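You operate a simulated robot arm through the tools that you are given. There is no shell and no other tool. Be economical: measure what you need, move in short steps, check, and stop when the job is done.

You run a simulated two-armed robot. Do the job below in one go: nothing can be reset, and whatever is moved stays where it is left.

## Task
On the packing table, fold the blue cloth in half, so that its two short edges meet.

Only the result counts: the job must be done as asked and must still hold three seconds after the hand-in. Knocking over, shifting, dropping, spilling or breaking anything else fails it. Flat cloth is picked up by pressing the open fingertips on it (5 to 10 N) and closing them slowly along it; thin cloth reads only 2 to 8 mm in the jaws.

## Robot
Two 7-joint arms with two-finger parallel grippers on one trunk, on a base that drives. Base frame: it is fixed to the floor where the robot stands at the start and does not move with it; the origin is under the middle of the robot, x ahead of it, y to its left, z up. Readings come in m, degrees, newtons and seconds.
The left shoulder is at the start at [0.07, 0.163, 1.145], the right one opposite. With the tool pointing down near the work surface each hand reaches from about 0.38 to 0.88 m from the robot's upright axis, wherever it stands, measured 20 degrees to its own side. Places, roughly: packing table [0.7, 1.3, 0.8]. Payload 3.43 kg a hand.
The tool frame of a hand sits at the grasp point between the pads (the TCP): z along the fingers, y along the line on which they close. The tips reach 0.034 m beyond it. Largest opening 0.128 m; finger width 0.024, thickness 0.012; the body of the gripper, 0.048 by 0.13 m, starts 0.096 m behind the TCP.
Orientation is that of the tool frame in the base frame, as a unit quaternion [w, x, y, z]. With the fingers straight down and closing along the base's y, the tool's x points along the base's -x, its y along +y and its z along -z.

## Interface
- The arms move only by the tool send_rows. It takes "left_targets", "right_targets" or both (then of equal length, played together; a hand with none holds still); each is a list that holds one entry, the list of rows, each a list of 7 numbers: the turn, a rotation vector about the tool's x, y, z in degrees, then the shift along the tool's x, y, z in m, then the finger opening in m, from 0 to 0.128. In form: [[[wx, wy, wz, dx, dy, dz, grip], ...]]. A call has 1 to 12 rows; each row is the pose to reach, as a shift and turn from the pose commanded when the call began, along the tool's axes at that moment. Each row takes 0.2 s and may step no farther than 0.05 m and 8.6 degrees from the row before; otherwise, or with a gripper value out of range, the whole call is refused. Where a pose cannot be reached the arm comes as near as it can. A force on the tool above 40 N (or 10 N above the force at the start of the call, whichever is more), or a blocked arm, ends the call early, and 0.2 s more pass. The fingers move at their own pace (about 0.153 m/s each) and stop on an object; they squeeze with about 33 N. The grip force told is the motor's: it shows also when the fingers shut on nothing. Time passes only in rows, and 0.2 s behind the last, so rows that repeat a pose let the fingers close. It gives the time, the measured TCP pose, the force on the tool (base axes), the opening and the grip force at its end, in the units of the frame above (readings bear some noise), with the torque about the TCP (base axes, N m) and any sound that the robot's microphone picked up.
- Cameras (640 x 400 px; columns grow to the right, rows downward): "scene" is now at [0.1263, 0.0026, 1.3493]; the picture's right is [0.04, -1.00, 0.00], its down [-0.77, -0.03, -0.64] and it looks along [0.64, 0.02, -0.77] (base axes); focal length 254 px, centre (320, 200). "left" rides on the left gripper at [0.076, 0.011, -0.16] in its tool frame; the picture's right is [-0.15, 0.99, 0.00], its down [-0.88, -0.13, -0.46] and it looks along [-0.45, -0.07, 0.89] (tool axes); focal length 234 px, centre (320, 200). "right" rides on the right gripper at [0.076, -0.011, -0.16] in its tool frame; the picture's right is [0.15, 0.99, 0.00], its down [-0.88, 0.13, -0.46] and it looks along [-0.45, 0.07, 0.89] (tool axes); focal length 234 px, centre (320, 200). There is no depth. A picture from a camera that has moved, and an enlarged one, comes with that camera's place and axes in the base frame and with its lens.
- camera(camera): a new picture of that camera. The clock stands still meanwhile.
- move_column(by): slides the trunk up (or, below 0, down) by that many m; the arms and the scene camera ride with it, the base frame stays. It gives what a move gives, with no picture.
- base_move(legs): drives the robot by 1 to 6 legs, each [ahead, left, turn to the left] in m, m and degrees, along the robot's own axes; the way and the turn of a leg run together, so that a leg with both is an arc; at most 1.5 m and 180 degrees a leg. The arms and the cameras ride along, it lands a little off, and it stops where it bumps. It gives what a move gives.
- turn_head(pan, tilt): turns the head with the scene camera to pan (to the left, within 86 degrees either way) and tilt (down, from -29 to 69), counted from straight ahead of the robot. It gives what a move gives.
- close_up(camera, box): a new picture of the part [left, top, right, bottom] of that camera's present view, enlarged. The clock stands still meanwhile.
- job_done(): hands the job in; it is judged then, once.

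Work in short steps. Places have to be worked out from the pictures, the camera data and where the tool is seen: move nearer, look again, correct. Check each grasp and each placing, and mend what went wrong. You have 120 turns and 108 pictures in all, those below and enlarged ones among them. Open the grippers and draw the arms clear of the work before you hand the job in, unless the task says otherwise; then end with one line.

The tools are called after "Request:" as name(argument=value, ...) on one line, values as JSON. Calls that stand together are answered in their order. send_rows: Moves the arms, as the interface text tells. Its arguments: {"type":"object","properties":{"left_targets":{"type":"array"},"right_targets":{"type":"array"}},"required":[]} The other tools are called the same way: move_column (by) slides the trunk up or down; base_move (legs) drives the base; turn_head (pan, tilt) turns the head that bears the scene camera; camera (camera) takes a picture; close_up (camera, box) takes an enlarged picture of a part of a camera's view; job_done () hands the job in.

At the start:

```text
clock: 0.0
left_ee_pos: [0.5022, 0.2907, 1.0815]
left_tcp_rot: [0.0, 0.0, 1.0, 0.001]
left_wrist_force: [0.7, -0.5, 0.6]
left_moment: [0.02, -0.02, 0.03]
left_width: 0.1281
left_gripper_force: 0.0
right_ee_pos: [0.6012, -0.2476, 0.9842]
right_tcp_rot: [0.0, 0.0, 1.0, 0.0]
right_wrist_force: [0.5, -0.8, -0.4]
right_moment: [0.01, 0.01, 0.0]
right_width: 0.1281
right_gripper_force: 0.1
trunk travel left (down, up): [-0.625, 0.315]
robot x, y, heading: [-0.0009, 0.0018, -0.3]
head pan, tilt: [2.2, 50.1]
```

scene: 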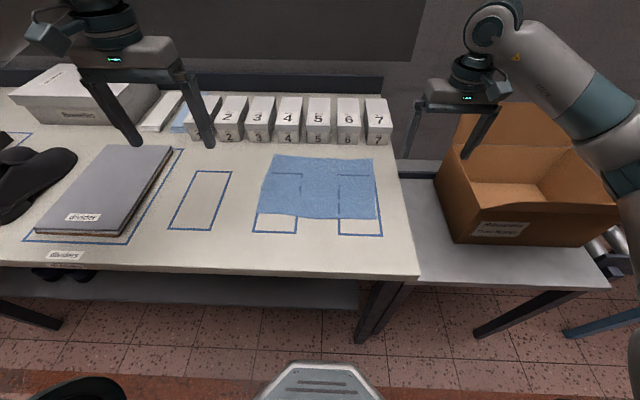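
right: 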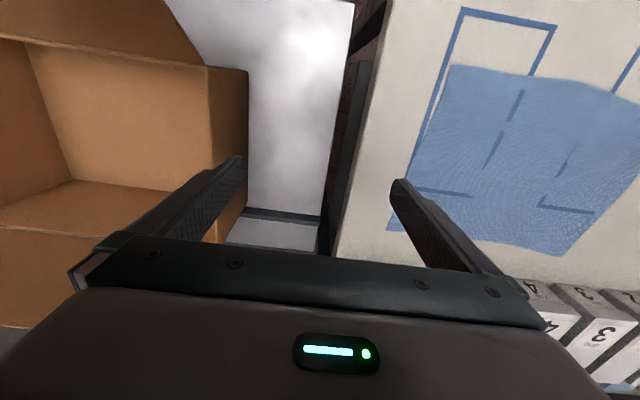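
left: 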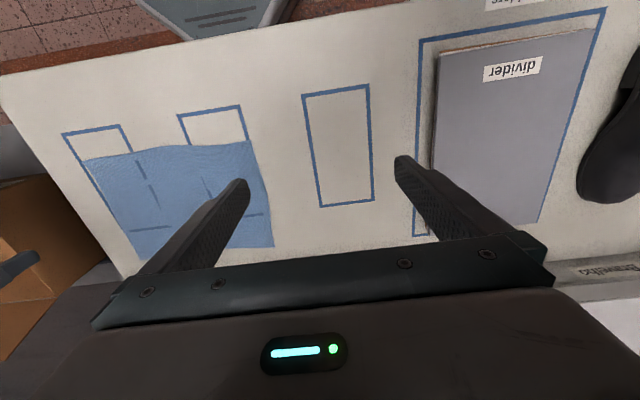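

The cloth straight ahead lies at about [0.63, 0.0], but the packing table is given at y=1.3, so I look left first.

Request:
turn_head(pan=60, tilt=35)

Request:
camera(camera="scene")

Request:
close_up(camera="right", box=[340, 0, 640, 280])

```text
clock: 1.3
left_ee_pos: [0.5017, 0.2903, 1.0806]
left_tcp_rot: [0.0, 0.0, 1.0, -0.001]
left_wrist_force: [0.4, -0.8, 0.1]
left_moment: [0.0, 0.0, -0.02]
left_width: 0.128
left_gripper_force: 0.0
right_ee_pos: [0.6016, -0.2491, 0.9845]
right_tcp_rot: [0.0, 0.0, 1.0, 0.0]
right_wrist_force: [-0.4, -0.2, -0.1]
right_moment: [0.01, 0.01, 0.05]
right_width: 0.1282
right_gripper_force: 0.1
trunk travel left (down, up): [-0.625, 0.315]
robot x, y, heading: [-0.0032, 0.002, 0.1]
head pan, tilt: [60.0, 35.0]
```

```text
104 pictures are left
camera scene: at [0.0936, 0.0758, 1.3712], right [0.87, -0.5, 0.0], down [-0.29, -0.5, -0.82], along [0.41, 0.71, -0.57], focal length 254 px, centre (320, 200)
```

scene: 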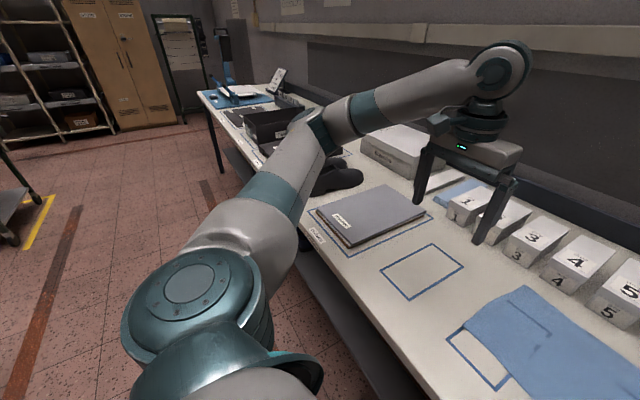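

```text
1.43 times, centred on (490, 140) of right
camera zoom: at [0.5246, -0.2585, 1.1446], right [-0.15, 0.99, 0.0], down [0.88, 0.13, 0.46], along [0.45, 0.07, -0.89], focal length 334 px, centre (77, 286)
```

zoom: 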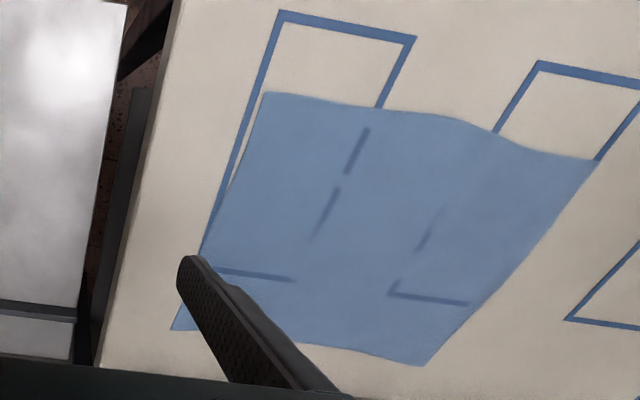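

The table is long, and this is its blue cloth. Both views agree on table height z≈0.85 and cloth corners of about (0.49,0.17), (0.712,0.163), (0.487,-0.123) and (0.71,-0.132). The short edges are therefore the left and right ones. I lift the right hand, then shift and turn the base so that the left hand gets the near corner and the right hand the far one.

Request:
send_rows(right_targets=[[[0, 0, 0, 0, 0, -0.05, 0.128], [0, 0, 0, 0, 0, -0.1, 0.128], [0, 0, 0, 0.05, 0, -0.1, 0.128]]])

Request:
base_move(legs=[[0.0, -0.15, 0], [0.05, 0, 0], [0, 0, 25]])

Request:
turn_head(pan=-5, tilt=50)

Request:
camera(camera="scene")

Request:
camera(camera="right")

```text
clock: 2.1
left_ee_pos: [0.5006, 0.2898, 1.0817]
left_tcp_rot: [0.001, -0.001, 1.0, 0.001]
left_wrist_force: [-0.3, 0.0, 1.0]
left_moment: [0.03, -0.01, -0.02]
left_width: 0.1282
left_gripper_force: 0.1
right_ee_pos: [0.5489, -0.251, 1.0852]
right_tcp_rot: [0.001, 0.001, 1.0, 0.001]
right_wrist_force: [0.0, -0.2, 0.5]
right_moment: [0.04, -0.07, 0.03]
right_width: 0.1278
right_gripper_force: 0.1
trunk travel left (down, up): [-0.625, 0.315]
robot x, y, heading: [-0.0006, -0.0018, -0.1]
head pan, tilt: [60.0, 35.0]
```

```text
clock: 5.2
left_ee_pos: [0.3831, 0.3317, 1.0803]
left_tcp_rot: [0.0, -0.216, 0.976, -0.001]
left_wrist_force: [-0.2, 0.8, 0.3]
left_moment: [0.0, 0.01, -0.01]
left_width: 0.128
left_gripper_force: 0.1
right_ee_pos: [0.656, -0.1396, 1.0846]
right_tcp_rot: [0.0, -0.215, 0.977, 0.001]
right_wrist_force: [-0.1, -0.9, -0.6]
right_moment: [-0.01, 0.03, 0.01]
right_width: 0.128
right_gripper_force: 0.1
trunk travel left (down, up): [-0.625, 0.315]
robot x, y, heading: [0.0501, -0.1472, 25.0]
head pan, tilt: [60.0, 35.0]
```

```text
clock: 6.6
left_ee_pos: [0.3833, 0.3297, 1.0811]
left_tcp_rot: [0.0, -0.216, 0.976, -0.001]
left_wrist_force: [-0.1, -0.3, -0.2]
left_moment: [-0.01, 0.03, 0.02]
left_width: 0.128
left_gripper_force: 0.0
right_ee_pos: [0.6545, -0.1382, 1.084]
right_tcp_rot: [0.0, -0.216, 0.976, 0.0]
right_wrist_force: [0.5, -0.5, 0.0]
right_moment: [0.03, -0.01, 0.0]
right_width: 0.1281
right_gripper_force: 0.1
trunk travel left (down, up): [-0.625, 0.315]
robot x, y, heading: [0.0503, -0.1438, 25.1]
head pan, tilt: [-5.0, 50.0]
```

```text
102 pictures are left
camera scene: at [0.1671, -0.0976, 1.3495], right [0.34, -0.94, 0.0], down [-0.72, -0.26, -0.64], along [0.6, 0.22, -0.77], focal length 254 px, centre (320, 200)
```

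scene: 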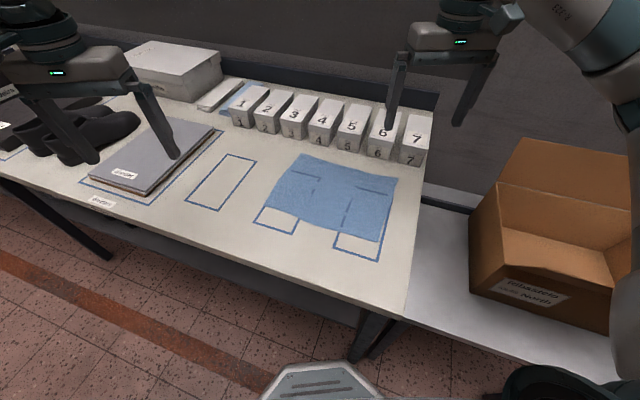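

```text
101 pictures are left
camera right: at [0.5898, -0.18, 1.2443], right [-0.55, 0.84, 0.0], down [0.74, 0.49, 0.46], along [0.38, 0.25, -0.89], focal length 234 px, centre (320, 200)
```

right: 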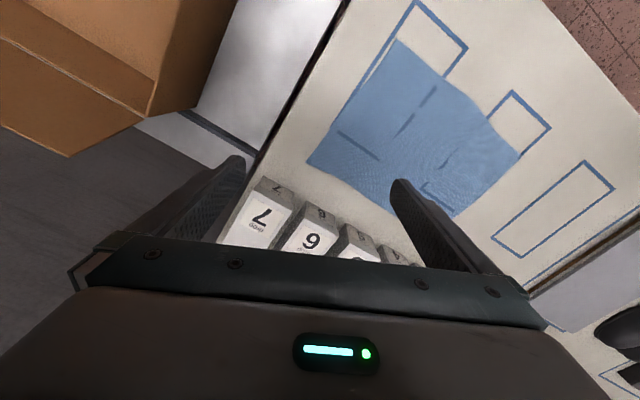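

The base landed well. Next I bring both hands over the left edge at safe height and square them to the base axes.

Request:
send_rows(right_targets=[[[0, 0, 4, -0.022, 0.035, 0, 0.1], [0, 0, 8, -0.044, 0.07, 0, 0.07], [0, 0, 12, -0.066, 0.105, 0, 0.05], [0, 0, 16, -0.088, 0.14, 0, 0.05], [0, 0, 20, -0.11, 0.175, 0, 0.05], [0, 0, 24, -0.132, 0.21, 0, 0.05], [0, 0, 25, -0.154, 0.246, 0, 0.05], [0, 0, 25, -0.158, 0.246, 0, 0.05]]], left_targets=[[[0, 0, 4, -0.005, -0.031, 0, 0.1], [0, 0, 8, -0.01, -0.062, 0, 0.07], [0, 0, 12, -0.015, -0.093, 0, 0.05], [0, 0, 16, -0.02, -0.124, 0, 0.05], [0, 0, 20, -0.025, -0.155, 0, 0.05], [0, 0, 24, -0.03, -0.186, 0, 0.05], [0, 0, 25, -0.035, -0.217, 0, 0.05], [0, 0, 25, -0.033, -0.217, 0, 0.05]]])

Request:
camera(camera="scene")

Request:
camera(camera="right")

Request:
camera(camera="left")

```text
clock: 8.4
left_ee_pos: [0.5051, 0.1459, 1.0804]
left_tcp_rot: [0.0, 0.002, 1.0, 0.0]
left_wrist_force: [0.1, 0.0, -1.0]
left_moment: [-0.01, 0.0, -0.02]
left_width: 0.0501
left_gripper_force: 0.1
right_ee_pos: [0.6942, 0.1512, 1.0851]
right_tcp_rot: [0.0, 0.001, 1.0, 0.0]
right_wrist_force: [0.1, -0.3, -0.2]
right_moment: [-0.01, 0.02, 0.0]
right_width: 0.05
right_gripper_force: 0.0
trunk travel left (down, up): [-0.625, 0.315]
robot x, y, heading: [0.0485, -0.1421, 24.8]
head pan, tilt: [-5.0, 50.0]
```

```text
100 pictures are left
camera scene: at [0.1669, -0.0982, 1.3495], right [0.34, -0.94, 0.0], down [-0.72, -0.26, -0.64], along [0.6, 0.22, -0.77], focal length 254 px, centre (320, 200)
```

scene: 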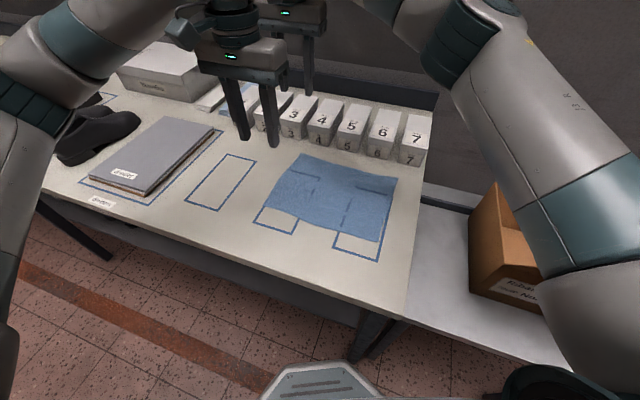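

```text
99 pictures are left
camera right: at [0.6174, 0.1407, 1.2461], right [-0.14, 0.99, 0.0], down [0.88, 0.13, 0.46], along [0.45, 0.07, -0.89], focal length 234 px, centre (320, 200)
```

right: 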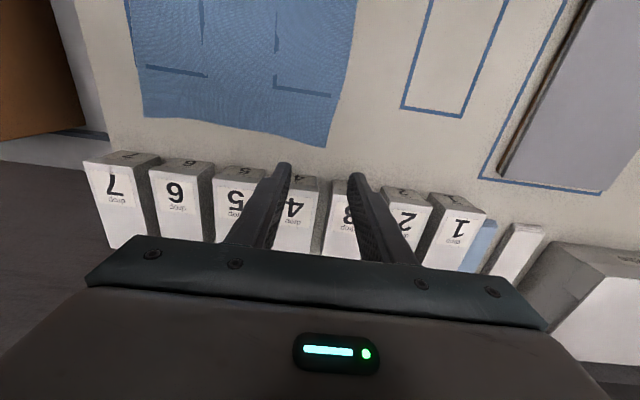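

```text
98 pictures are left
camera left: at [0.4301, 0.1582, 1.2417], right [0.15, 0.99, 0.0], down [0.88, -0.13, 0.46], along [0.45, -0.07, -0.89], focal length 234 px, centre (320, 200)
```

left: 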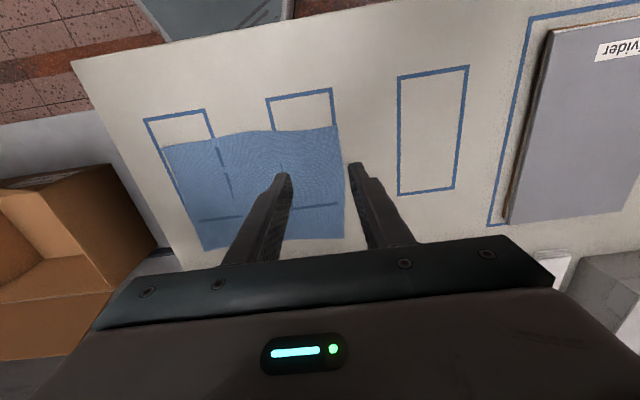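

The left edge runs from (0.497,0.173) to (0.717,0.163). I lower both hands to just above the cloth with the fingers 0.03 apart and the outer finger just inside the edge.

Request:
send_rows(right_targets=[[[0, 0, 0, -0.008, -0.015, 0.04, 0.03], [0, 0, 0, -0.008, -0.015, 0.085, 0.03], [0, 0, 0, -0.008, -0.015, 0.13, 0.03], [0, 0, 0, -0.008, -0.015, 0.165, 0.03], [0, 0, 0, -0.008, -0.015, 0.175, 0.03], [0, 0, 0, -0.008, -0.015, 0.175, 0.03]]], left_targets=[[[0, 0, 0, -0.007, -0.002, 0.04, 0.03], [0, 0, 0, -0.007, -0.002, 0.085, 0.03], [0, 0, 0, -0.007, -0.002, 0.13, 0.03], [0, 0, 0, -0.007, -0.002, 0.165, 0.03], [0, 0, 0, -0.007, -0.002, 0.171, 0.03], [0, 0, 0, -0.007, -0.002, 0.171, 0.03]]])

Request:
camera(camera="scene")

Request:
camera(camera="right")

Request:
camera(camera="left")

```text
clock: 9.8
left_ee_pos: [0.5118, 0.1462, 0.9092]
left_tcp_rot: [0.0, 0.002, 1.0, -0.001]
left_wrist_force: [-0.7, 0.4, 0.1]
left_moment: [0.01, 0.02, 0.03]
left_width: 0.0301
left_gripper_force: 0.0
right_ee_pos: [0.7005, 0.1378, 0.9086]
right_tcp_rot: [0.0, 0.001, 1.0, 0.0]
right_wrist_force: [0.0, 1.1, 0.5]
right_moment: [0.01, 0.0, 0.0]
right_width: 0.0303
right_gripper_force: 0.1
trunk travel left (down, up): [-0.625, 0.315]
robot x, y, heading: [0.0512, -0.1433, 25.0]
head pan, tilt: [-5.0, 50.0]
```

```text
97 pictures are left
camera scene: at [0.1674, -0.0975, 1.3494], right [0.34, -0.94, 0.0], down [-0.72, -0.26, -0.64], along [0.6, 0.22, -0.77], focal length 254 px, centre (320, 200)
```

scene: 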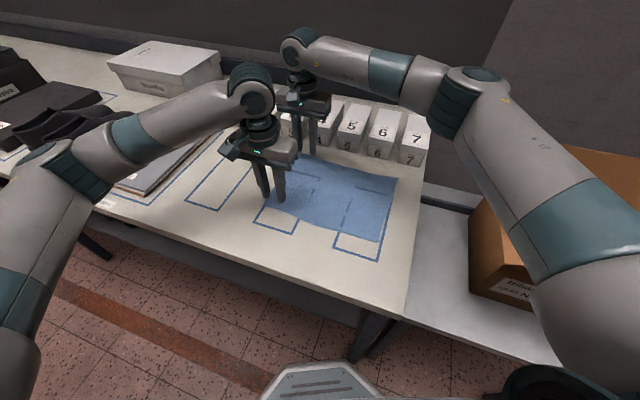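

```text
96 pictures are left
camera right: at [0.6237, 0.1274, 1.0685], right [-0.14, 0.99, 0.0], down [0.88, 0.13, 0.46], along [0.45, 0.07, -0.89], focal length 234 px, centre (320, 200)
```

right: 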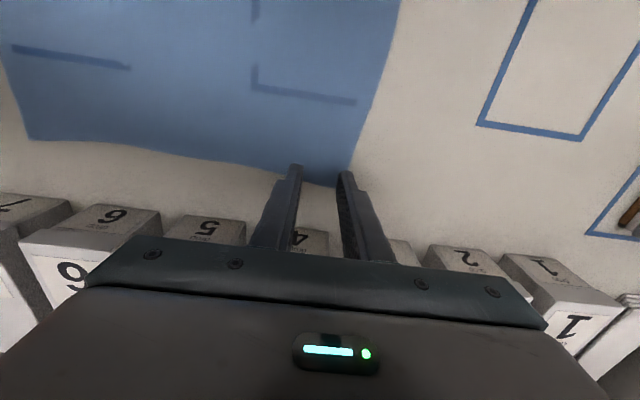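

```text
95 pictures are left
camera left: at [0.437, 0.1577, 1.07], right [0.15, 0.99, 0.0], down [0.88, -0.13, 0.46], along [0.45, -0.07, -0.89], focal length 234 px, centre (320, 200)
```

left: 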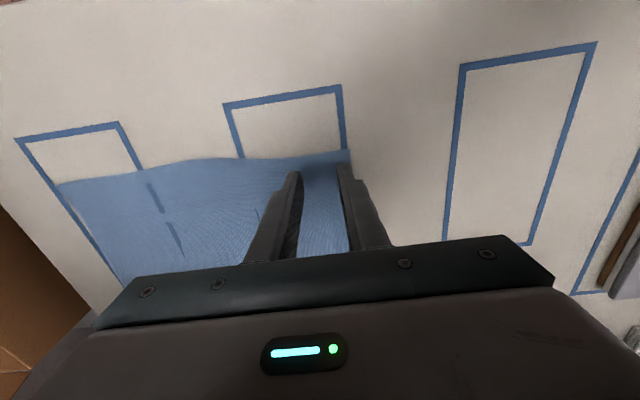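

The left hand is well placed. The far cloth edge curves, so I pull the right hand back 9 mm and both descend toward contact.

Request:
send_rows(right_targets=[[[0, 0, 0, 0.009, -0.003, 0.01, 0.03], [0, 0, 0, 0.009, -0.003, 0.02, 0.03], [0, 0, 0, 0.009, -0.003, 0.022, 0.03], [0, 0, 0, 0.009, -0.003, 0.022, 0.03]]], left_targets=[[[0, 0, 0, 0, 0, 0.01, 0.03], [0, 0, 0, 0, 0, 0.02, 0.03], [0, 0, 0, 0, 0, 0.022, 0.03], [0, 0, 0, 0, 0, 0.022, 0.03]]])

```text
clock: 10.8
left_ee_pos: [0.5117, 0.1451, 0.8876]
left_tcp_rot: [-0.001, 0.001, 1.0, 0.0]
left_wrist_force: [0.0, 0.1, -0.7]
left_moment: [0.03, 0.06, 0.06]
left_width: 0.0296
left_gripper_force: 0.1
right_ee_pos: [0.6916, 0.1322, 0.8875]
right_tcp_rot: [0.0, 0.001, 1.0, 0.0]
right_wrist_force: [0.6, 0.8, 0.4]
right_moment: [0.02, -0.01, -0.01]
right_width: 0.03
right_gripper_force: 0.1
trunk travel left (down, up): [-0.625, 0.315]
robot x, y, heading: [0.0477, -0.1442, 25.1]
head pan, tilt: [-5.0, 50.0]
```

There is no contact yet, so I go on in millimetre steps.

Request:
send_rows(right_targets=[[[0, 0, 0, 0, 0.002, 0.002, 0.03], [0, 0, 0, 0, 0.002, 0.004, 0.03], [0, 0, 0, 0, 0.002, 0.004, 0.03]]], left_targets=[[[0, 0, 0, 0, 0, 0.002, 0.03], [0, 0, 0, 0, 0, 0.004, 0.03], [0, 0, 0, 0, 0, 0.004, 0.03]]])

```text
clock: 11.6
left_ee_pos: [0.5091, 0.1439, 0.8844]
left_tcp_rot: [0.001, 0.0, 1.0, 0.0]
left_wrist_force: [0.9, 0.0, 5.7]
left_moment: [0.05, -0.01, 0.0]
left_width: 0.03
left_gripper_force: 0.1
right_ee_pos: [0.6925, 0.1348, 0.8846]
right_tcp_rot: [0.0, 0.002, 1.0, 0.0]
right_wrist_force: [-0.7, 2.1, 8.9]
right_moment: [0.12, -0.04, 0.01]
right_width: 0.03
right_gripper_force: 0.0
trunk travel left (down, up): [-0.625, 0.315]
robot x, y, heading: [0.05, -0.1457, 25.0]
head pan, tilt: [-5.0, 50.0]
```

Contact forces are 5.7 N and 8.9 N, which is in range. I close slowly.

Request:
send_rows(right_targets=[[[0, 0, 0, 0, 0, 0, 0.027], [0, 0, 0, 0, 0, 0, 0.024], [0, 0, 0, 0, 0, 0, 0.021], [0, 0, 0, 0, 0, 0, 0.018], [0, 0, 0, 0, 0, 0, 0.015], [0, 0, 0, 0, 0, 0, 0.012], [0, 0, 0, 0, 0, 0, 0.009], [0, 0, 0, 0, 0, 0, 0.006], [0, 0, 0, 0, 0, 0, 0.003], [0, 0, 0, 0, 0, 0, 0], [0, 0, 0, 0, 0, 0, 0]]], left_targets=[[[0, 0, 0, 0, 0, 0.0005, 0.027], [0, 0, 0, 0, 0, 0.0005, 0.024], [0, 0, 0, 0, 0, 0.0005, 0.021], [0, 0, 0, 0, 0, 0.0005, 0.018], [0, 0, 0, 0, 0, 0.0005, 0.015], [0, 0, 0, 0, 0, 0.0005, 0.012], [0, 0, 0, 0, 0, 0.0005, 0.009], [0, 0, 0, 0, 0, 0.0005, 0.006], [0, 0, 0, 0, 0, 0.0005, 0.003], [0, 0, 0, 0, 0, 0.0005, 0], [0, 0, 0, 0, 0, 0.0005, 0]]])

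Request:
camera(camera="right")

Request:
camera(camera="left")

```text
clock: 14.0
left_ee_pos: [0.5107, 0.1453, 0.884]
left_tcp_rot: [0.001, 0.0, 1.0, 0.0]
left_wrist_force: [2.5, 0.3, 17.4]
left_moment: [0.02, 0.0, -0.02]
left_width: 0.0067
left_gripper_force: 32.9
right_ee_pos: [0.6917, 0.1349, 0.8835]
right_tcp_rot: [0.001, 0.001, 1.0, 0.001]
right_wrist_force: [-2.4, 0.6, 10.6]
right_moment: [0.09, 0.09, 0.05]
right_width: 0.0018
right_gripper_force: 32.4
trunk travel left (down, up): [-0.625, 0.315]
robot x, y, heading: [0.0465, -0.1443, 24.8]
head pan, tilt: [-5.0, 50.0]
```

```text
94 pictures are left
camera right: at [0.614, 0.1238, 1.0448], right [-0.14, 0.99, 0.0], down [0.88, 0.13, 0.46], along [0.45, 0.07, -0.89], focal length 234 px, centre (320, 200)
```

right: 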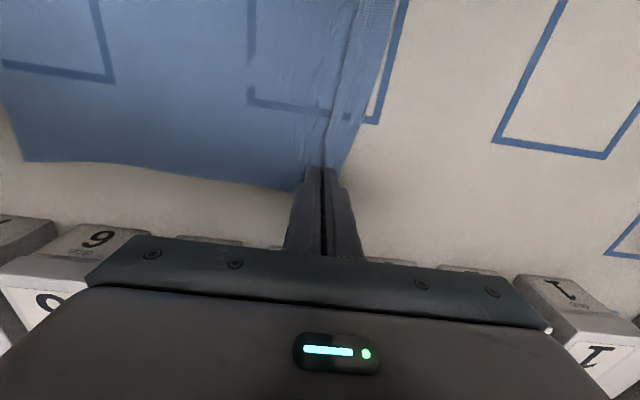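

```text
93 pictures are left
camera left: at [0.435, 0.157, 1.0461], right [0.15, 0.99, 0.0], down [0.88, -0.13, 0.46], along [0.45, -0.07, -0.89], focal length 234 px, centre (320, 200)
```

left: 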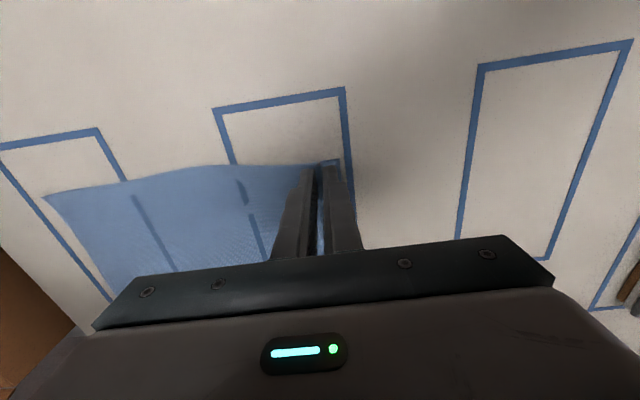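

Left reads 6.7 mm and right 1.8 mm, so the right is doubtful. I lift both 3 cm and check.

Request:
send_rows(right_targets=[[[0, 0, 0, 0, 0, -0.01, 0], [0, 0, 0, 0, -0.005, -0.02, 0], [0, 0, 0, 0, -0.01, -0.03, 0], [0, 0, 0, 0, -0.015, -0.04, 0]]], left_targets=[[[0, 0, 0, 0, 0, -0.01, 0], [0, 0, 0, 0, -0.005, -0.02, 0], [0, 0, 0, 0, -0.01, -0.03, 0], [0, 0, 0, 0, -0.015, -0.04, 0]]])

Request:
camera(camera="right")

Request:
camera(camera="left")

Request:
close_up(camera="scene", box=[220, 80, 440, 270])

```text
clock: 15.0
left_ee_pos: [0.5108, 0.1307, 0.9233]
left_tcp_rot: [-0.001, 0.001, 1.0, -0.001]
left_wrist_force: [0.1, -0.1, -0.2]
left_moment: [0.01, 0.0, -0.03]
left_width: 0.0061
left_gripper_force: 32.2
right_ee_pos: [0.6931, 0.1197, 0.9241]
right_tcp_rot: [0.0, 0.001, 1.0, 0.0]
right_wrist_force: [-0.1, -0.3, 0.3]
right_moment: [0.02, 0.02, -0.03]
right_width: 0.0016
right_gripper_force: 32.6
trunk travel left (down, up): [-0.625, 0.315]
robot x, y, heading: [0.0461, -0.1428, 24.8]
head pan, tilt: [-5.0, 50.0]
```

```text
92 pictures are left
camera right: at [0.6167, 0.11, 1.0836], right [-0.14, 0.99, 0.0], down [0.88, 0.13, 0.46], along [0.45, 0.07, -0.89], focal length 234 px, centre (320, 200)
```

right: 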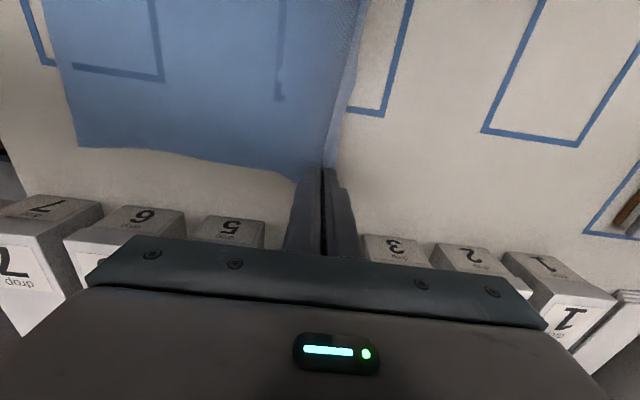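

```text
91 pictures are left
camera left: at [0.437, 0.143, 1.0851], right [0.15, 0.99, 0.0], down [0.88, -0.13, 0.46], along [0.45, -0.07, -0.89], focal length 234 px, centre (320, 200)
```

left: 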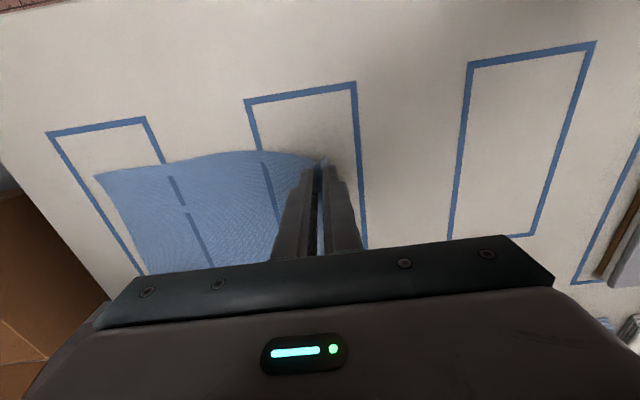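

```text
2.11 times, centred on (330, 175) of scene
camera zoom: at [0.1668, -0.0985, 1.3495], right [0.34, -0.94, 0.0], down [-0.72, -0.26, -0.64], along [0.6, 0.22, -0.77], focal length 535 px, centre (299, 253)
```

zoom: 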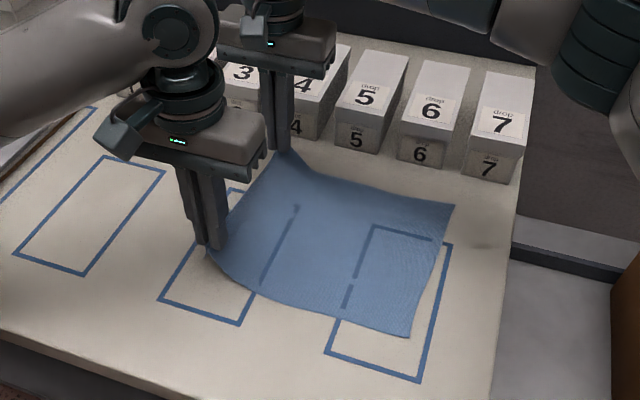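

Both corners are held, and the resting edge now lies at y≈-0.11. I carry the held edge over in a smooth arc and stop short of it, 4 cm above the cloth, to look.

Request:
send_rows(right_targets=[[[0, 0, 0, 0, -0.012, -0.02, 0], [0, 0, 0, 0, -0.026, -0.038, 0], [0, 0, 0, 0, -0.042, -0.053, 0], [0, 0, 0, 0, -0.06, -0.065, 0], [0, 0, 0, 0, -0.08, -0.073, 0], [0, 0, 0, 0, -0.1, -0.076, 0], [0, 0, 0, 0, -0.12, -0.073, 0], [0, 0, 0, 0, -0.14, -0.065, 0], [0, 0, 0, 0, -0.157, -0.05, 0], [0, 0, 0, 0, -0.172, -0.033, 0], [0, 0, 0, 0, -0.185, -0.015, 0], [0, 0, 0, 0, -0.195, 0, 0]]], left_targets=[[[0, 0, 0, 0, -0.012, -0.02, 0], [0, 0, 0, 0, -0.026, -0.038, 0], [0, 0, 0, 0, -0.042, -0.053, 0], [0, 0, 0, 0, -0.06, -0.065, 0], [0, 0, 0, 0, -0.08, -0.073, 0], [0, 0, 0, 0, -0.1, -0.076, 0], [0, 0, 0, 0, -0.12, -0.073, 0], [0, 0, 0, 0, -0.14, -0.065, 0], [0, 0, 0, 0, -0.157, -0.05, 0], [0, 0, 0, 0, -0.172, -0.033, 0], [0, 0, 0, 0, -0.185, -0.015, 0], [0, 0, 0, 0, -0.195, 0, 0]]])

Request:
camera(camera="right")

Request:
camera(camera="left")

Request:
close_up(camera="scene", box=[220, 80, 440, 270])

```text
clock: 17.6
left_ee_pos: [0.5117, -0.0651, 0.9257]
left_tcp_rot: [0.0, 0.001, 1.0, 0.0]
left_wrist_force: [0.9, -0.9, -0.2]
left_moment: [0.02, 0.0, -0.01]
left_width: 0.0061
left_gripper_force: 32.8
right_ee_pos: [0.6915, -0.0764, 0.9243]
right_tcp_rot: [0.0, 0.001, 1.0, 0.0]
right_wrist_force: [0.3, -0.6, -0.7]
right_moment: [0.01, 0.0, 0.0]
right_width: 0.0016
right_gripper_force: 33.2
trunk travel left (down, up): [-0.625, 0.315]
robot x, y, heading: [0.0489, -0.1467, 25.2]
head pan, tilt: [-5.0, 50.0]
```

```text
89 pictures are left
camera right: at [0.6155, -0.0862, 1.0839], right [-0.14, 0.99, 0.0], down [0.88, 0.13, 0.46], along [0.45, 0.07, -0.89], focal length 234 px, centre (320, 200)
```

right: 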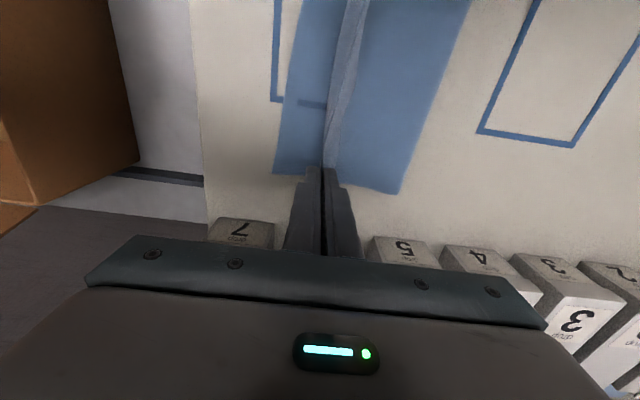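

```text
88 pictures are left
camera left: at [0.4366, -0.0523, 1.0865], right [0.15, 0.99, 0.0], down [0.88, -0.13, 0.46], along [0.45, -0.07, -0.89], focal length 234 px, centre (320, 200)
```

left: 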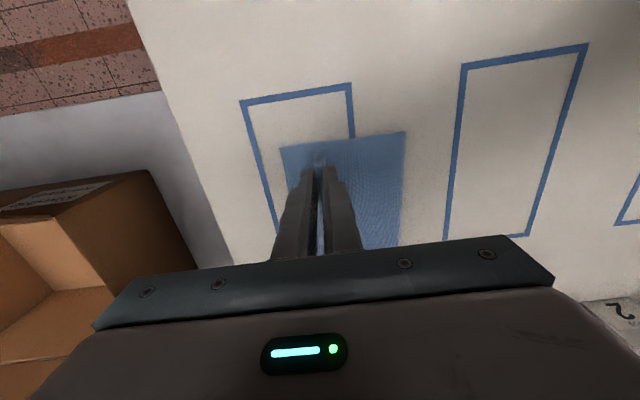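

```text
2.11 times, centred on (330, 175) of scene
camera zoom: at [0.1675, -0.0982, 1.3495], right [0.34, -0.94, 0.0], down [-0.72, -0.26, -0.64], along [0.6, 0.22, -0.77], focal length 535 px, centre (299, 253)
```

zoom: 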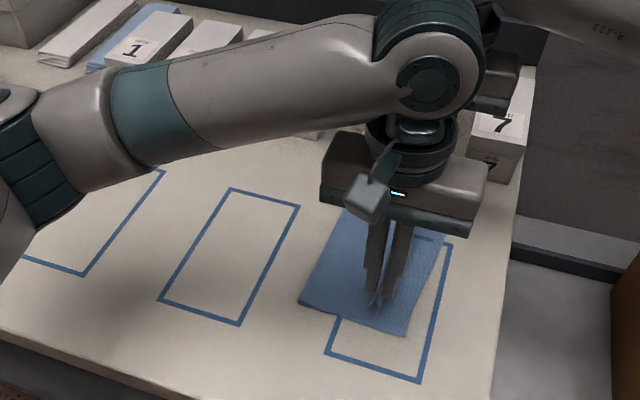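

The fold is forming well, with the resting edge at y≈-0.102 near and -0.123 far. I zoom in on the fingertips to see how the held edge lies before lowering.

Request:
close_up(camera="right", box=[240, 0, 480, 200])

Request:
close_up(camera="left", box=[240, 80, 440, 240])

Request:
close_up(camera="scene", box=[310, 140, 400, 210])

```text
2.00 times, centred on (360, 100) of right
camera zoom: at [0.6155, -0.0862, 1.0839], right [-0.14, 0.99, 0.0], down [0.88, 0.13, 0.46], along [0.45, 0.07, -0.89], focal length 468 px, centre (240, 400)
```

zoom: 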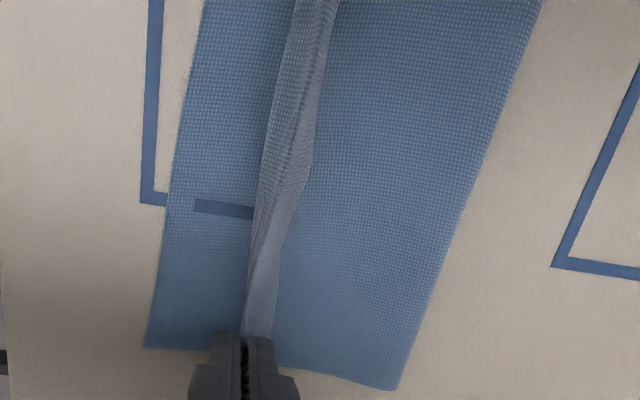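

```text
2.50 times, centred on (340, 160) of left
camera zoom: at [0.4366, -0.0523, 1.0865], right [0.15, 0.99, 0.0], down [0.88, -0.13, 0.46], along [0.45, -0.07, -0.89], focal length 585 px, centre (270, 300)
```

zoom: 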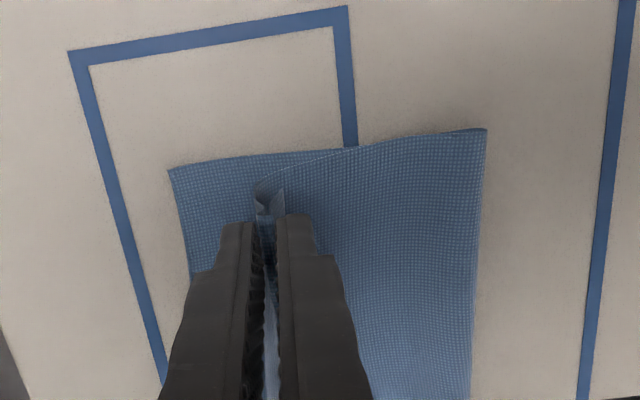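

```text
5.71 times, centred on (355, 175) of scene
camera zoom: at [0.1675, -0.0982, 1.3495], right [0.34, -0.94, 0.0], down [-0.72, -0.26, -0.64], along [0.6, 0.22, -0.77], focal length 1453 px, centre (120, 343)
```

zoom: 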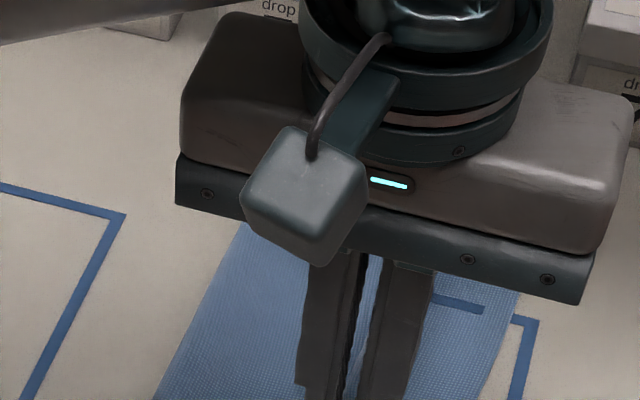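

The edge curls slightly inside the jaws. I lower both hands to a few mm above the lower layer while moving out to the resting edge, right hand slightly farther than the left, and look before releasing.

Request:
send_rows(right_targets=[[[0, 0, 0, 0, -0.012, 0.008, 0], [0, 0, 0, 0, -0.022, 0.016, 0], [0, 0, 0, 0, -0.03, 0.024, 0], [0, 0, 0, 0, -0.037, 0.032, 0], [0, 0, 0, 0, -0.037, 0.035, 0], [0, 0, 0, 0, -0.037, 0.035, 0]]], left_targets=[[[0, 0, 0, 0, -0.009, 0.008, 0], [0, 0, 0, 0, -0.017, 0.016, 0], [0, 0, 0, 0, -0.023, 0.024, 0], [0, 0, 0, 0, -0.027, 0.032, 0], [0, 0, 0, 0, -0.027, 0.035, 0], [0, 0, 0, 0, -0.027, 0.035, 0]]])

Request:
close_up(camera="right", box=[240, 0, 480, 200])

Request:
close_up(camera="left", box=[220, 80, 460, 260])

```text
clock: 19.0
left_ee_pos: [0.5107, -0.0921, 0.8888]
left_tcp_rot: [0.0, 0.0, 1.0, 0.0]
left_wrist_force: [0.4, 0.5, 0.5]
left_moment: [0.01, -0.02, 0.04]
left_width: 0.0064
left_gripper_force: 32.7
right_ee_pos: [0.6927, -0.1106, 0.888]
right_tcp_rot: [-0.001, 0.0, 1.0, 0.0]
right_wrist_force: [-0.7, -0.4, 0.0]
right_moment: [-0.02, 0.02, -0.03]
right_width: 0.0016
right_gripper_force: 32.7
trunk travel left (down, up): [-0.625, 0.315]
robot x, y, heading: [0.0524, -0.1475, 25.2]
head pan, tilt: [-5.0, 50.0]
```

```text
2.00 times, centred on (360, 100) of right
camera zoom: at [0.6155, -0.1222, 1.0485], right [-0.14, 0.99, 0.0], down [0.88, 0.13, 0.46], along [0.45, 0.07, -0.89], focal length 468 px, centre (240, 400)
```

zoom: 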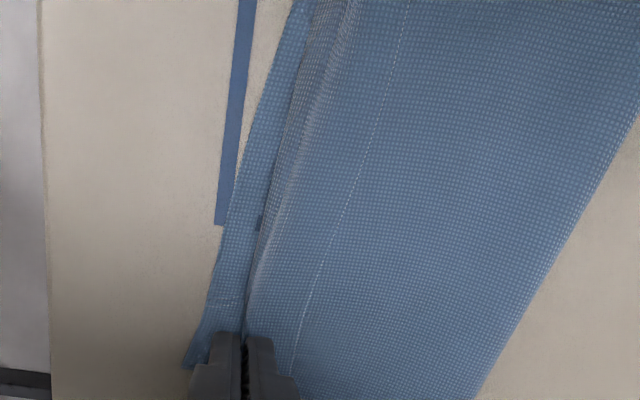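

```text
2.22 times, centred on (340, 170) of left
camera zoom: at [0.4362, -0.0797, 1.0503], right [0.15, 0.99, 0.0], down [0.88, -0.13, 0.46], along [0.45, -0.07, -0.89], focal length 520 px, centre (276, 267)
```

zoom: 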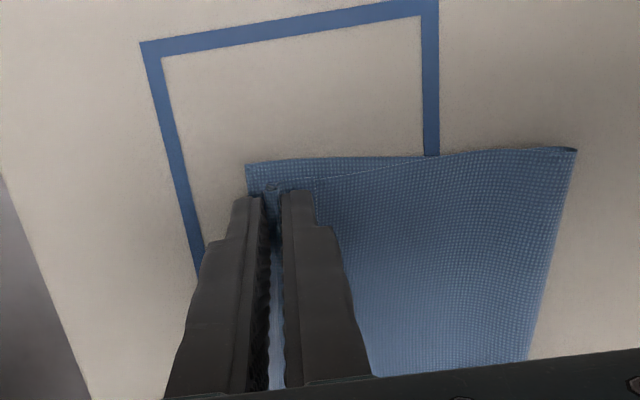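

The white line suggests about 2 cm of the edge is curled back over. I open slowly and slightly, then see how it relaxes.

Request:
send_rows(right_targets=[[[0, 0, 0, 0, 0, 0, 0.01], [0, 0, 0, 0, 0, 0, 0.02], [0, 0, 0, 0, 0, 0, 0.03], [0, 0, 0, 0, 0, -0.02, 0.03], [0, 0, 0, 0, 0, -0.05, 0.03], [0, 0, 0, 0, 0, -0.08, 0.03]]], left_targets=[[[0, 0, 0, 0, 0, 0, 0.01], [0, 0, 0, 0, 0, 0, 0.02], [0, 0, 0, 0, 0, 0, 0.03], [0, 0, 0, 0, 0, -0.02, 0.03], [0, 0, 0, 0, 0, -0.05, 0.03], [0, 0, 0, 0, 0, -0.08, 0.03]]])

Request:
close_up(camera="right", box=[240, 0, 480, 200])

Request:
close_up(camera="left", box=[220, 80, 460, 260])

```text
clock: 20.4
left_ee_pos: [0.51, -0.0918, 0.9683]
left_tcp_rot: [0.0, 0.0, 1.0, 0.001]
left_wrist_force: [0.1, 0.5, 0.3]
left_moment: [-0.02, -0.05, -0.03]
left_width: 0.0299
left_gripper_force: 0.0
right_ee_pos: [0.6936, -0.1126, 0.9682]
right_tcp_rot: [0.0, 0.001, 1.0, 0.0]
right_wrist_force: [0.4, -0.4, 0.0]
right_moment: [0.0, -0.01, -0.01]
right_width: 0.0304
right_gripper_force: 0.2
trunk travel left (down, up): [-0.625, 0.315]
robot x, y, heading: [0.0511, -0.144, 24.9]
head pan, tilt: [-5.0, 50.0]
```

```text
2.00 times, centred on (360, 100) of right
camera zoom: at [0.6162, -0.1219, 1.1287], right [-0.14, 0.99, 0.0], down [0.88, 0.13, 0.46], along [0.45, 0.07, -0.89], focal length 468 px, centre (240, 400)
```

zoom: 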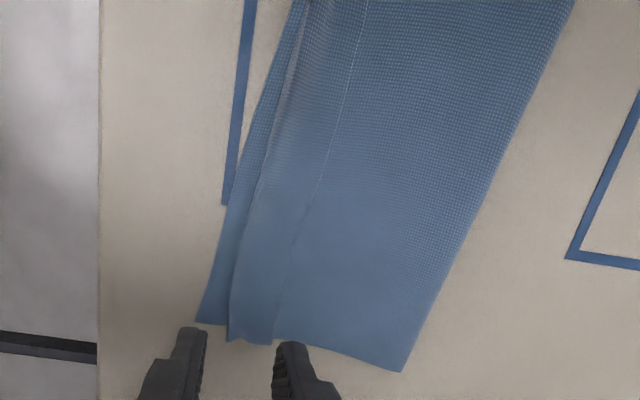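

```text
2.22 times, centred on (340, 170) of left
camera zoom: at [0.4367, -0.0792, 1.1292], right [0.15, 0.99, 0.0], down [0.88, -0.13, 0.46], along [0.45, -0.07, -0.89], focal length 520 px, centre (276, 267)
```

zoom: 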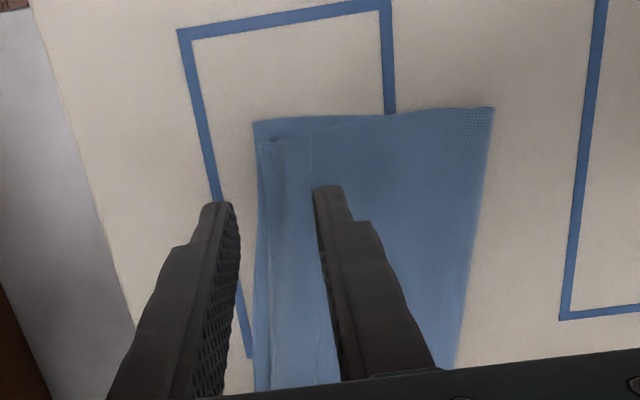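

A flap of about 2.7 cm is folded back on top, with its free edge at y≈-0.072 near and -0.085 far. I raise the hands and turn them 90° so they can pinch only the flap along the edge direction, then lay it out to the lower edge.

Request:
send_rows(right_targets=[[[0, 0, -8, 0, 0.01, -0.03, 0.03], [0, 0, -16, 0, 0.02, -0.05, 0.03], [0, 0, -24, 0, 0.02, -0.05, 0.03], [0, 0, -32, 0, 0.02, -0.05, 0.03], [0, 0, -40, 0, 0.02, -0.05, 0.03], [0, 0, -48, 0, 0.02, -0.05, 0.03], [0, 0, -56, 0, 0.02, -0.05, 0.03], [0, 0, -64, 0, 0.02, -0.05, 0.03], [0, 0, -72, 0, 0.02, -0.05, 0.03], [0, 0, -80, 0, 0.02, -0.05, 0.03], [0, 0, -88, 0, 0.02, -0.05, 0.03], [0, 0, -90, 0, 0.02, -0.05, 0.03]]], left_targets=[[[0, 0, -8, 0.03, 0.01, -0.03, 0.03], [0, 0, -16, 0.05, 0.02, -0.05, 0.03], [0, 0, -24, 0.05, 0.02, -0.05, 0.03], [0, 0, -32, 0.05, 0.02, -0.05, 0.03], [0, 0, -40, 0.05, 0.02, -0.05, 0.03], [0, 0, -48, 0.05, 0.02, -0.05, 0.03], [0, 0, -56, 0.05, 0.02, -0.05, 0.03], [0, 0, -64, 0.05, 0.02, -0.05, 0.03], [0, 0, -72, 0.05, 0.02, -0.05, 0.03], [0, 0, -80, 0.05, 0.02, -0.05, 0.03], [0, 0, -88, 0.05, 0.02, -0.05, 0.03], [0, 0, -90, 0.05, 0.02, -0.05, 0.03]]])

Request:
camera(camera="scene")

Request:
camera(camera="right")

Request:
camera(camera="left")

```text
clock: 23.0
left_ee_pos: [0.4612, -0.0735, 1.0187]
left_tcp_rot: [0.0, -0.707, 0.707, 0.001]
left_wrist_force: [0.3, 0.2, -0.5]
left_moment: [0.01, -0.04, 0.03]
left_width: 0.0301
left_gripper_force: 0.0
right_ee_pos: [0.6538, -0.11, 0.9773]
right_tcp_rot: [0.005, -0.669, 0.743, 0.009]
right_wrist_force: [0.4, -0.7, 0.5]
right_moment: [0.05, 0.05, 0.02]
right_width: 0.0299
right_gripper_force: 0.1
right hand out of reach, approached as far as the arm can: row 10, 11, 12
trunk travel left (down, up): [-0.625, 0.315]
robot x, y, heading: [0.0498, -0.1465, 24.8]
head pan, tilt: [-5.0, 50.0]
```

```text
79 pictures are left
camera scene: at [0.1675, -0.0998, 1.3493], right [0.34, -0.94, 0.0], down [-0.72, -0.26, -0.64], along [0.6, 0.22, -0.77], focal length 254 px, centre (320, 200)
```

scene: 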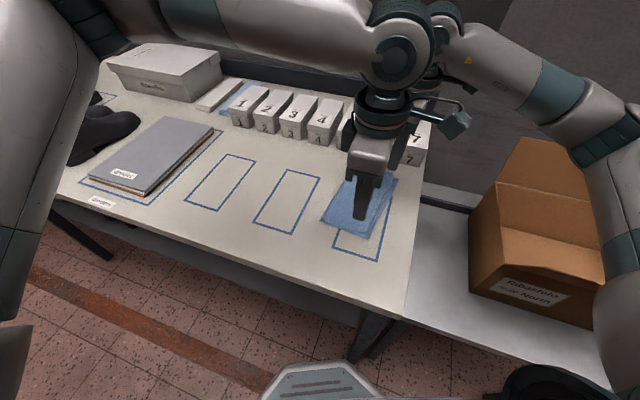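

```text
78 pictures are left
camera right: at [0.6572, -0.1888, 1.1359], right [-1.0, -0.04, 0.0], down [-0.03, 0.88, 0.47], along [-0.02, 0.47, -0.88], focal length 234 px, centre (320, 200)
```

right: 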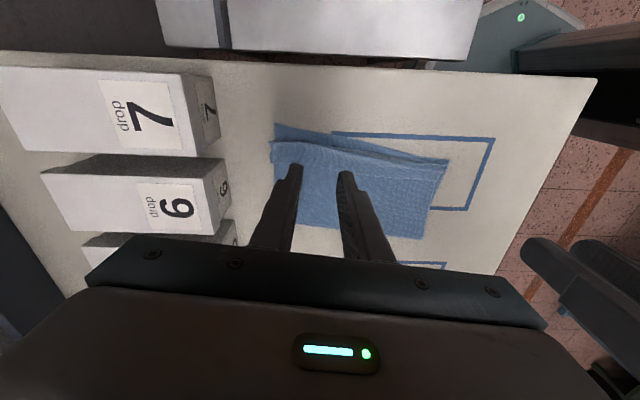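

```text
77 pictures are left
camera left: at [0.4513, -0.1483, 1.1797], right [-0.99, 0.15, 0.0], down [0.13, 0.88, 0.46], along [0.07, 0.45, -0.89], focal length 234 px, centre (320, 200)
```

left: 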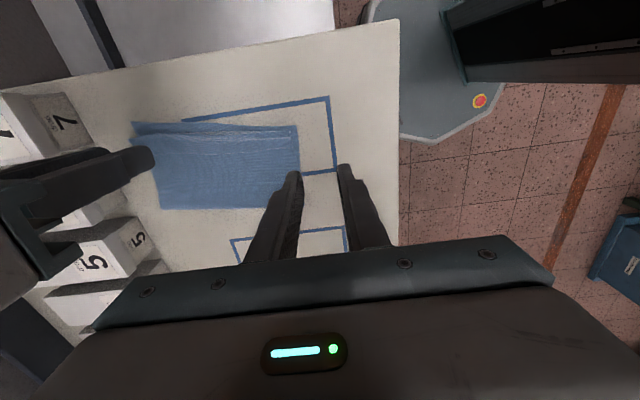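

The right hand ran out of reach near 80° of turn. I take a close look at the flap from here before choosing the next move.

Request:
close_up(camera="left", box=[110, 90, 350, 230])

Request:
close_up(camera="right", box=[240, 90, 480, 250])

```text
2.67 times, centred on (230, 160) of left
camera zoom: at [0.4513, -0.1483, 1.1797], right [-0.99, 0.15, 0.0], down [0.13, 0.88, 0.46], along [0.07, 0.45, -0.89], focal length 624 px, centre (560, 307)
```

zoom: 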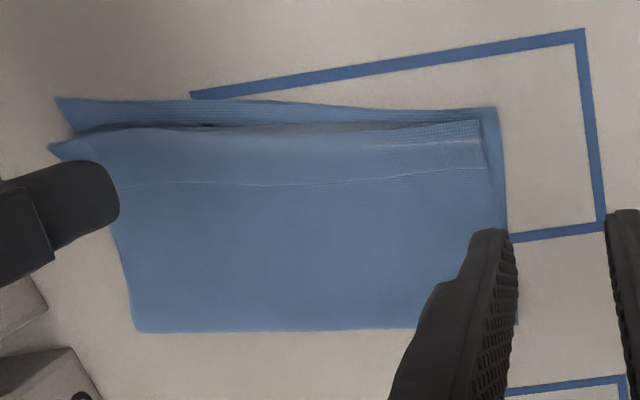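

```text
2.50 times, centred on (360, 170) of right
camera zoom: at [0.6572, -0.1888, 1.1359], right [-1.0, -0.04, 0.0], down [-0.03, 0.88, 0.47], along [-0.02, 0.47, -0.88], focal length 585 px, centre (220, 275)
```

zoom: 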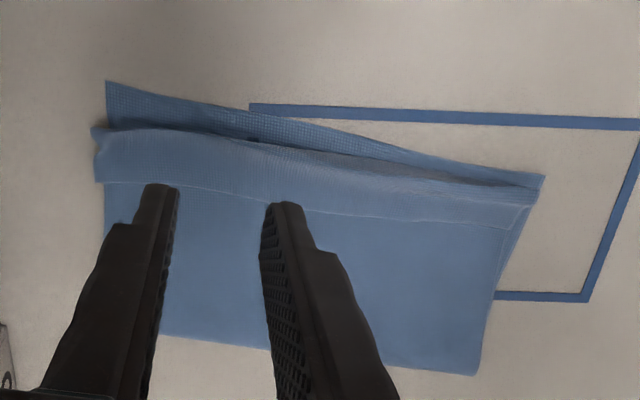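

The flap is clear, about 2.5 cm wide along the whole edge. I turn the right hand back 24° to bring it within reach and read its pose.

Request:
send_rows(right_targets=[[[0, 0, 8, 0, 0, 0, 0.03], [0, 0, 16, 0, 0, 0, 0.03], [0, 0, 24, 0, 0, 0, 0.03], [0, 0, 24, 0, 0, 0, 0.03]]])

```text
clock: 24.0
left_ee_pos: [0.4604, -0.071, 1.0183]
left_tcp_rot: [0.0, -0.706, 0.708, 0.0]
left_wrist_force: [0.2, 0.7, -1.6]
left_moment: [0.0, -0.01, 0.02]
left_width: 0.0299
left_gripper_force: 0.1
right_ee_pos: [0.6548, -0.1084, 0.9783]
right_tcp_rot: [0.003, -0.499, 0.867, 0.01]
right_wrist_force: [-0.3, -0.7, 0.8]
right_moment: [0.02, -0.02, -0.01]
right_width: 0.0298
right_gripper_force: 0.1
trunk travel left (down, up): [-0.625, 0.315]
robot x, y, heading: [0.0492, -0.1458, 24.6]
head pan, tilt: [-5.0, 50.0]
```

The commanded pose follows the reached one. I bring both hands over the flap's ends, left at (0.53,-0.086) and right at (0.688,-0.098) with 70° yaw, about 2 cm above the cloth.

Request:
send_rows(right_targets=[[[0, 0, -4, -0.012, -0.012, 0, 0.024], [0, 0, -8, -0.025, -0.025, 0.01, 0.024], [0, 0, -10, -0.025, -0.025, 0.03, 0.024], [0, 0, -10, -0.025, -0.025, 0.05, 0.024], [0, 0, -10, -0.025, -0.025, 0.07, 0.024], [0, 0, -10, -0.025, -0.025, 0.07, 0.024]]], left_targets=[[[0, 0, 0, 0.015, -0.035, 0, 0.024], [0, 0, 0, 0.015, -0.07, 0.02, 0.024], [0, 0, 0, 0.015, -0.07, 0.06, 0.024], [0, 0, 0, 0.015, -0.07, 0.09, 0.024], [0, 0, 0, 0.015, -0.07, 0.11, 0.024], [0, 0, 0, 0.015, -0.07, 0.11, 0.024]]])

Request:
camera(camera="right")

Request:
camera(camera="left")

```text
clock: 25.4
left_ee_pos: [0.5285, -0.0869, 0.9087]
left_tcp_rot: [0.0, -0.706, 0.708, 0.0]
left_wrist_force: [-0.2, 0.0, -0.8]
left_moment: [0.0, 0.02, 0.0]
left_width: 0.024
left_gripper_force: 0.0
right_ee_pos: [0.6873, -0.0991, 0.9069]
right_tcp_rot: [0.004, -0.572, 0.82, 0.009]
right_wrist_force: [-0.2, -0.4, -0.8]
right_moment: [0.03, 0.01, 0.01]
right_width: 0.0242
right_gripper_force: 0.0
trunk travel left (down, up): [-0.625, 0.315]
robot x, y, heading: [0.0512, -0.1447, 25.0]
head pan, tilt: [-5.0, 50.0]
```

```text
74 pictures are left
camera right: at [0.6722, -0.1747, 1.0659], right [-0.98, 0.2, 0.01], down [0.18, 0.86, 0.47], along [0.09, 0.46, -0.88], focal length 234 px, centre (320, 200)
```

right: 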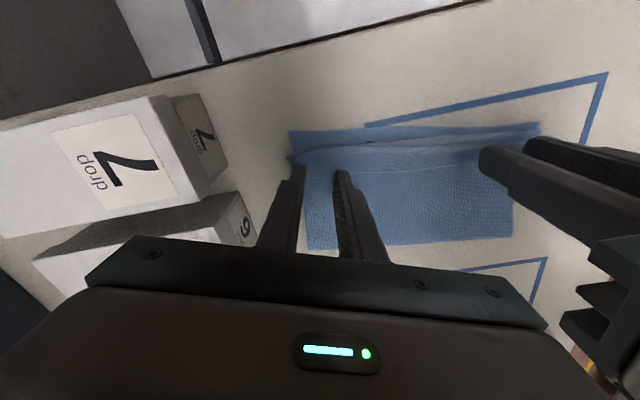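

```text
73 pictures are left
camera left: at [0.5195, -0.1619, 1.0695], right [-0.99, 0.15, 0.0], down [0.13, 0.88, 0.46], along [0.07, 0.45, -0.89], focal length 234 px, centre (320, 200)
```

left: 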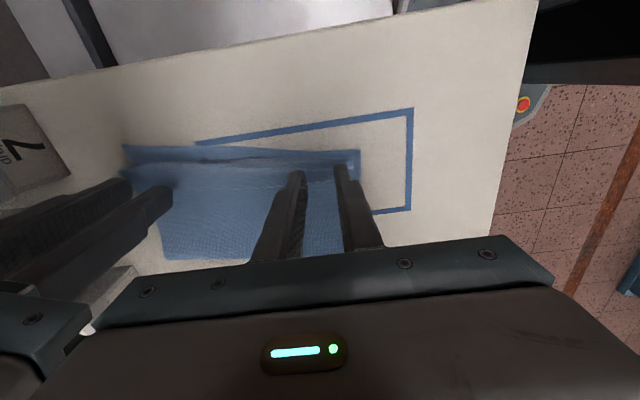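

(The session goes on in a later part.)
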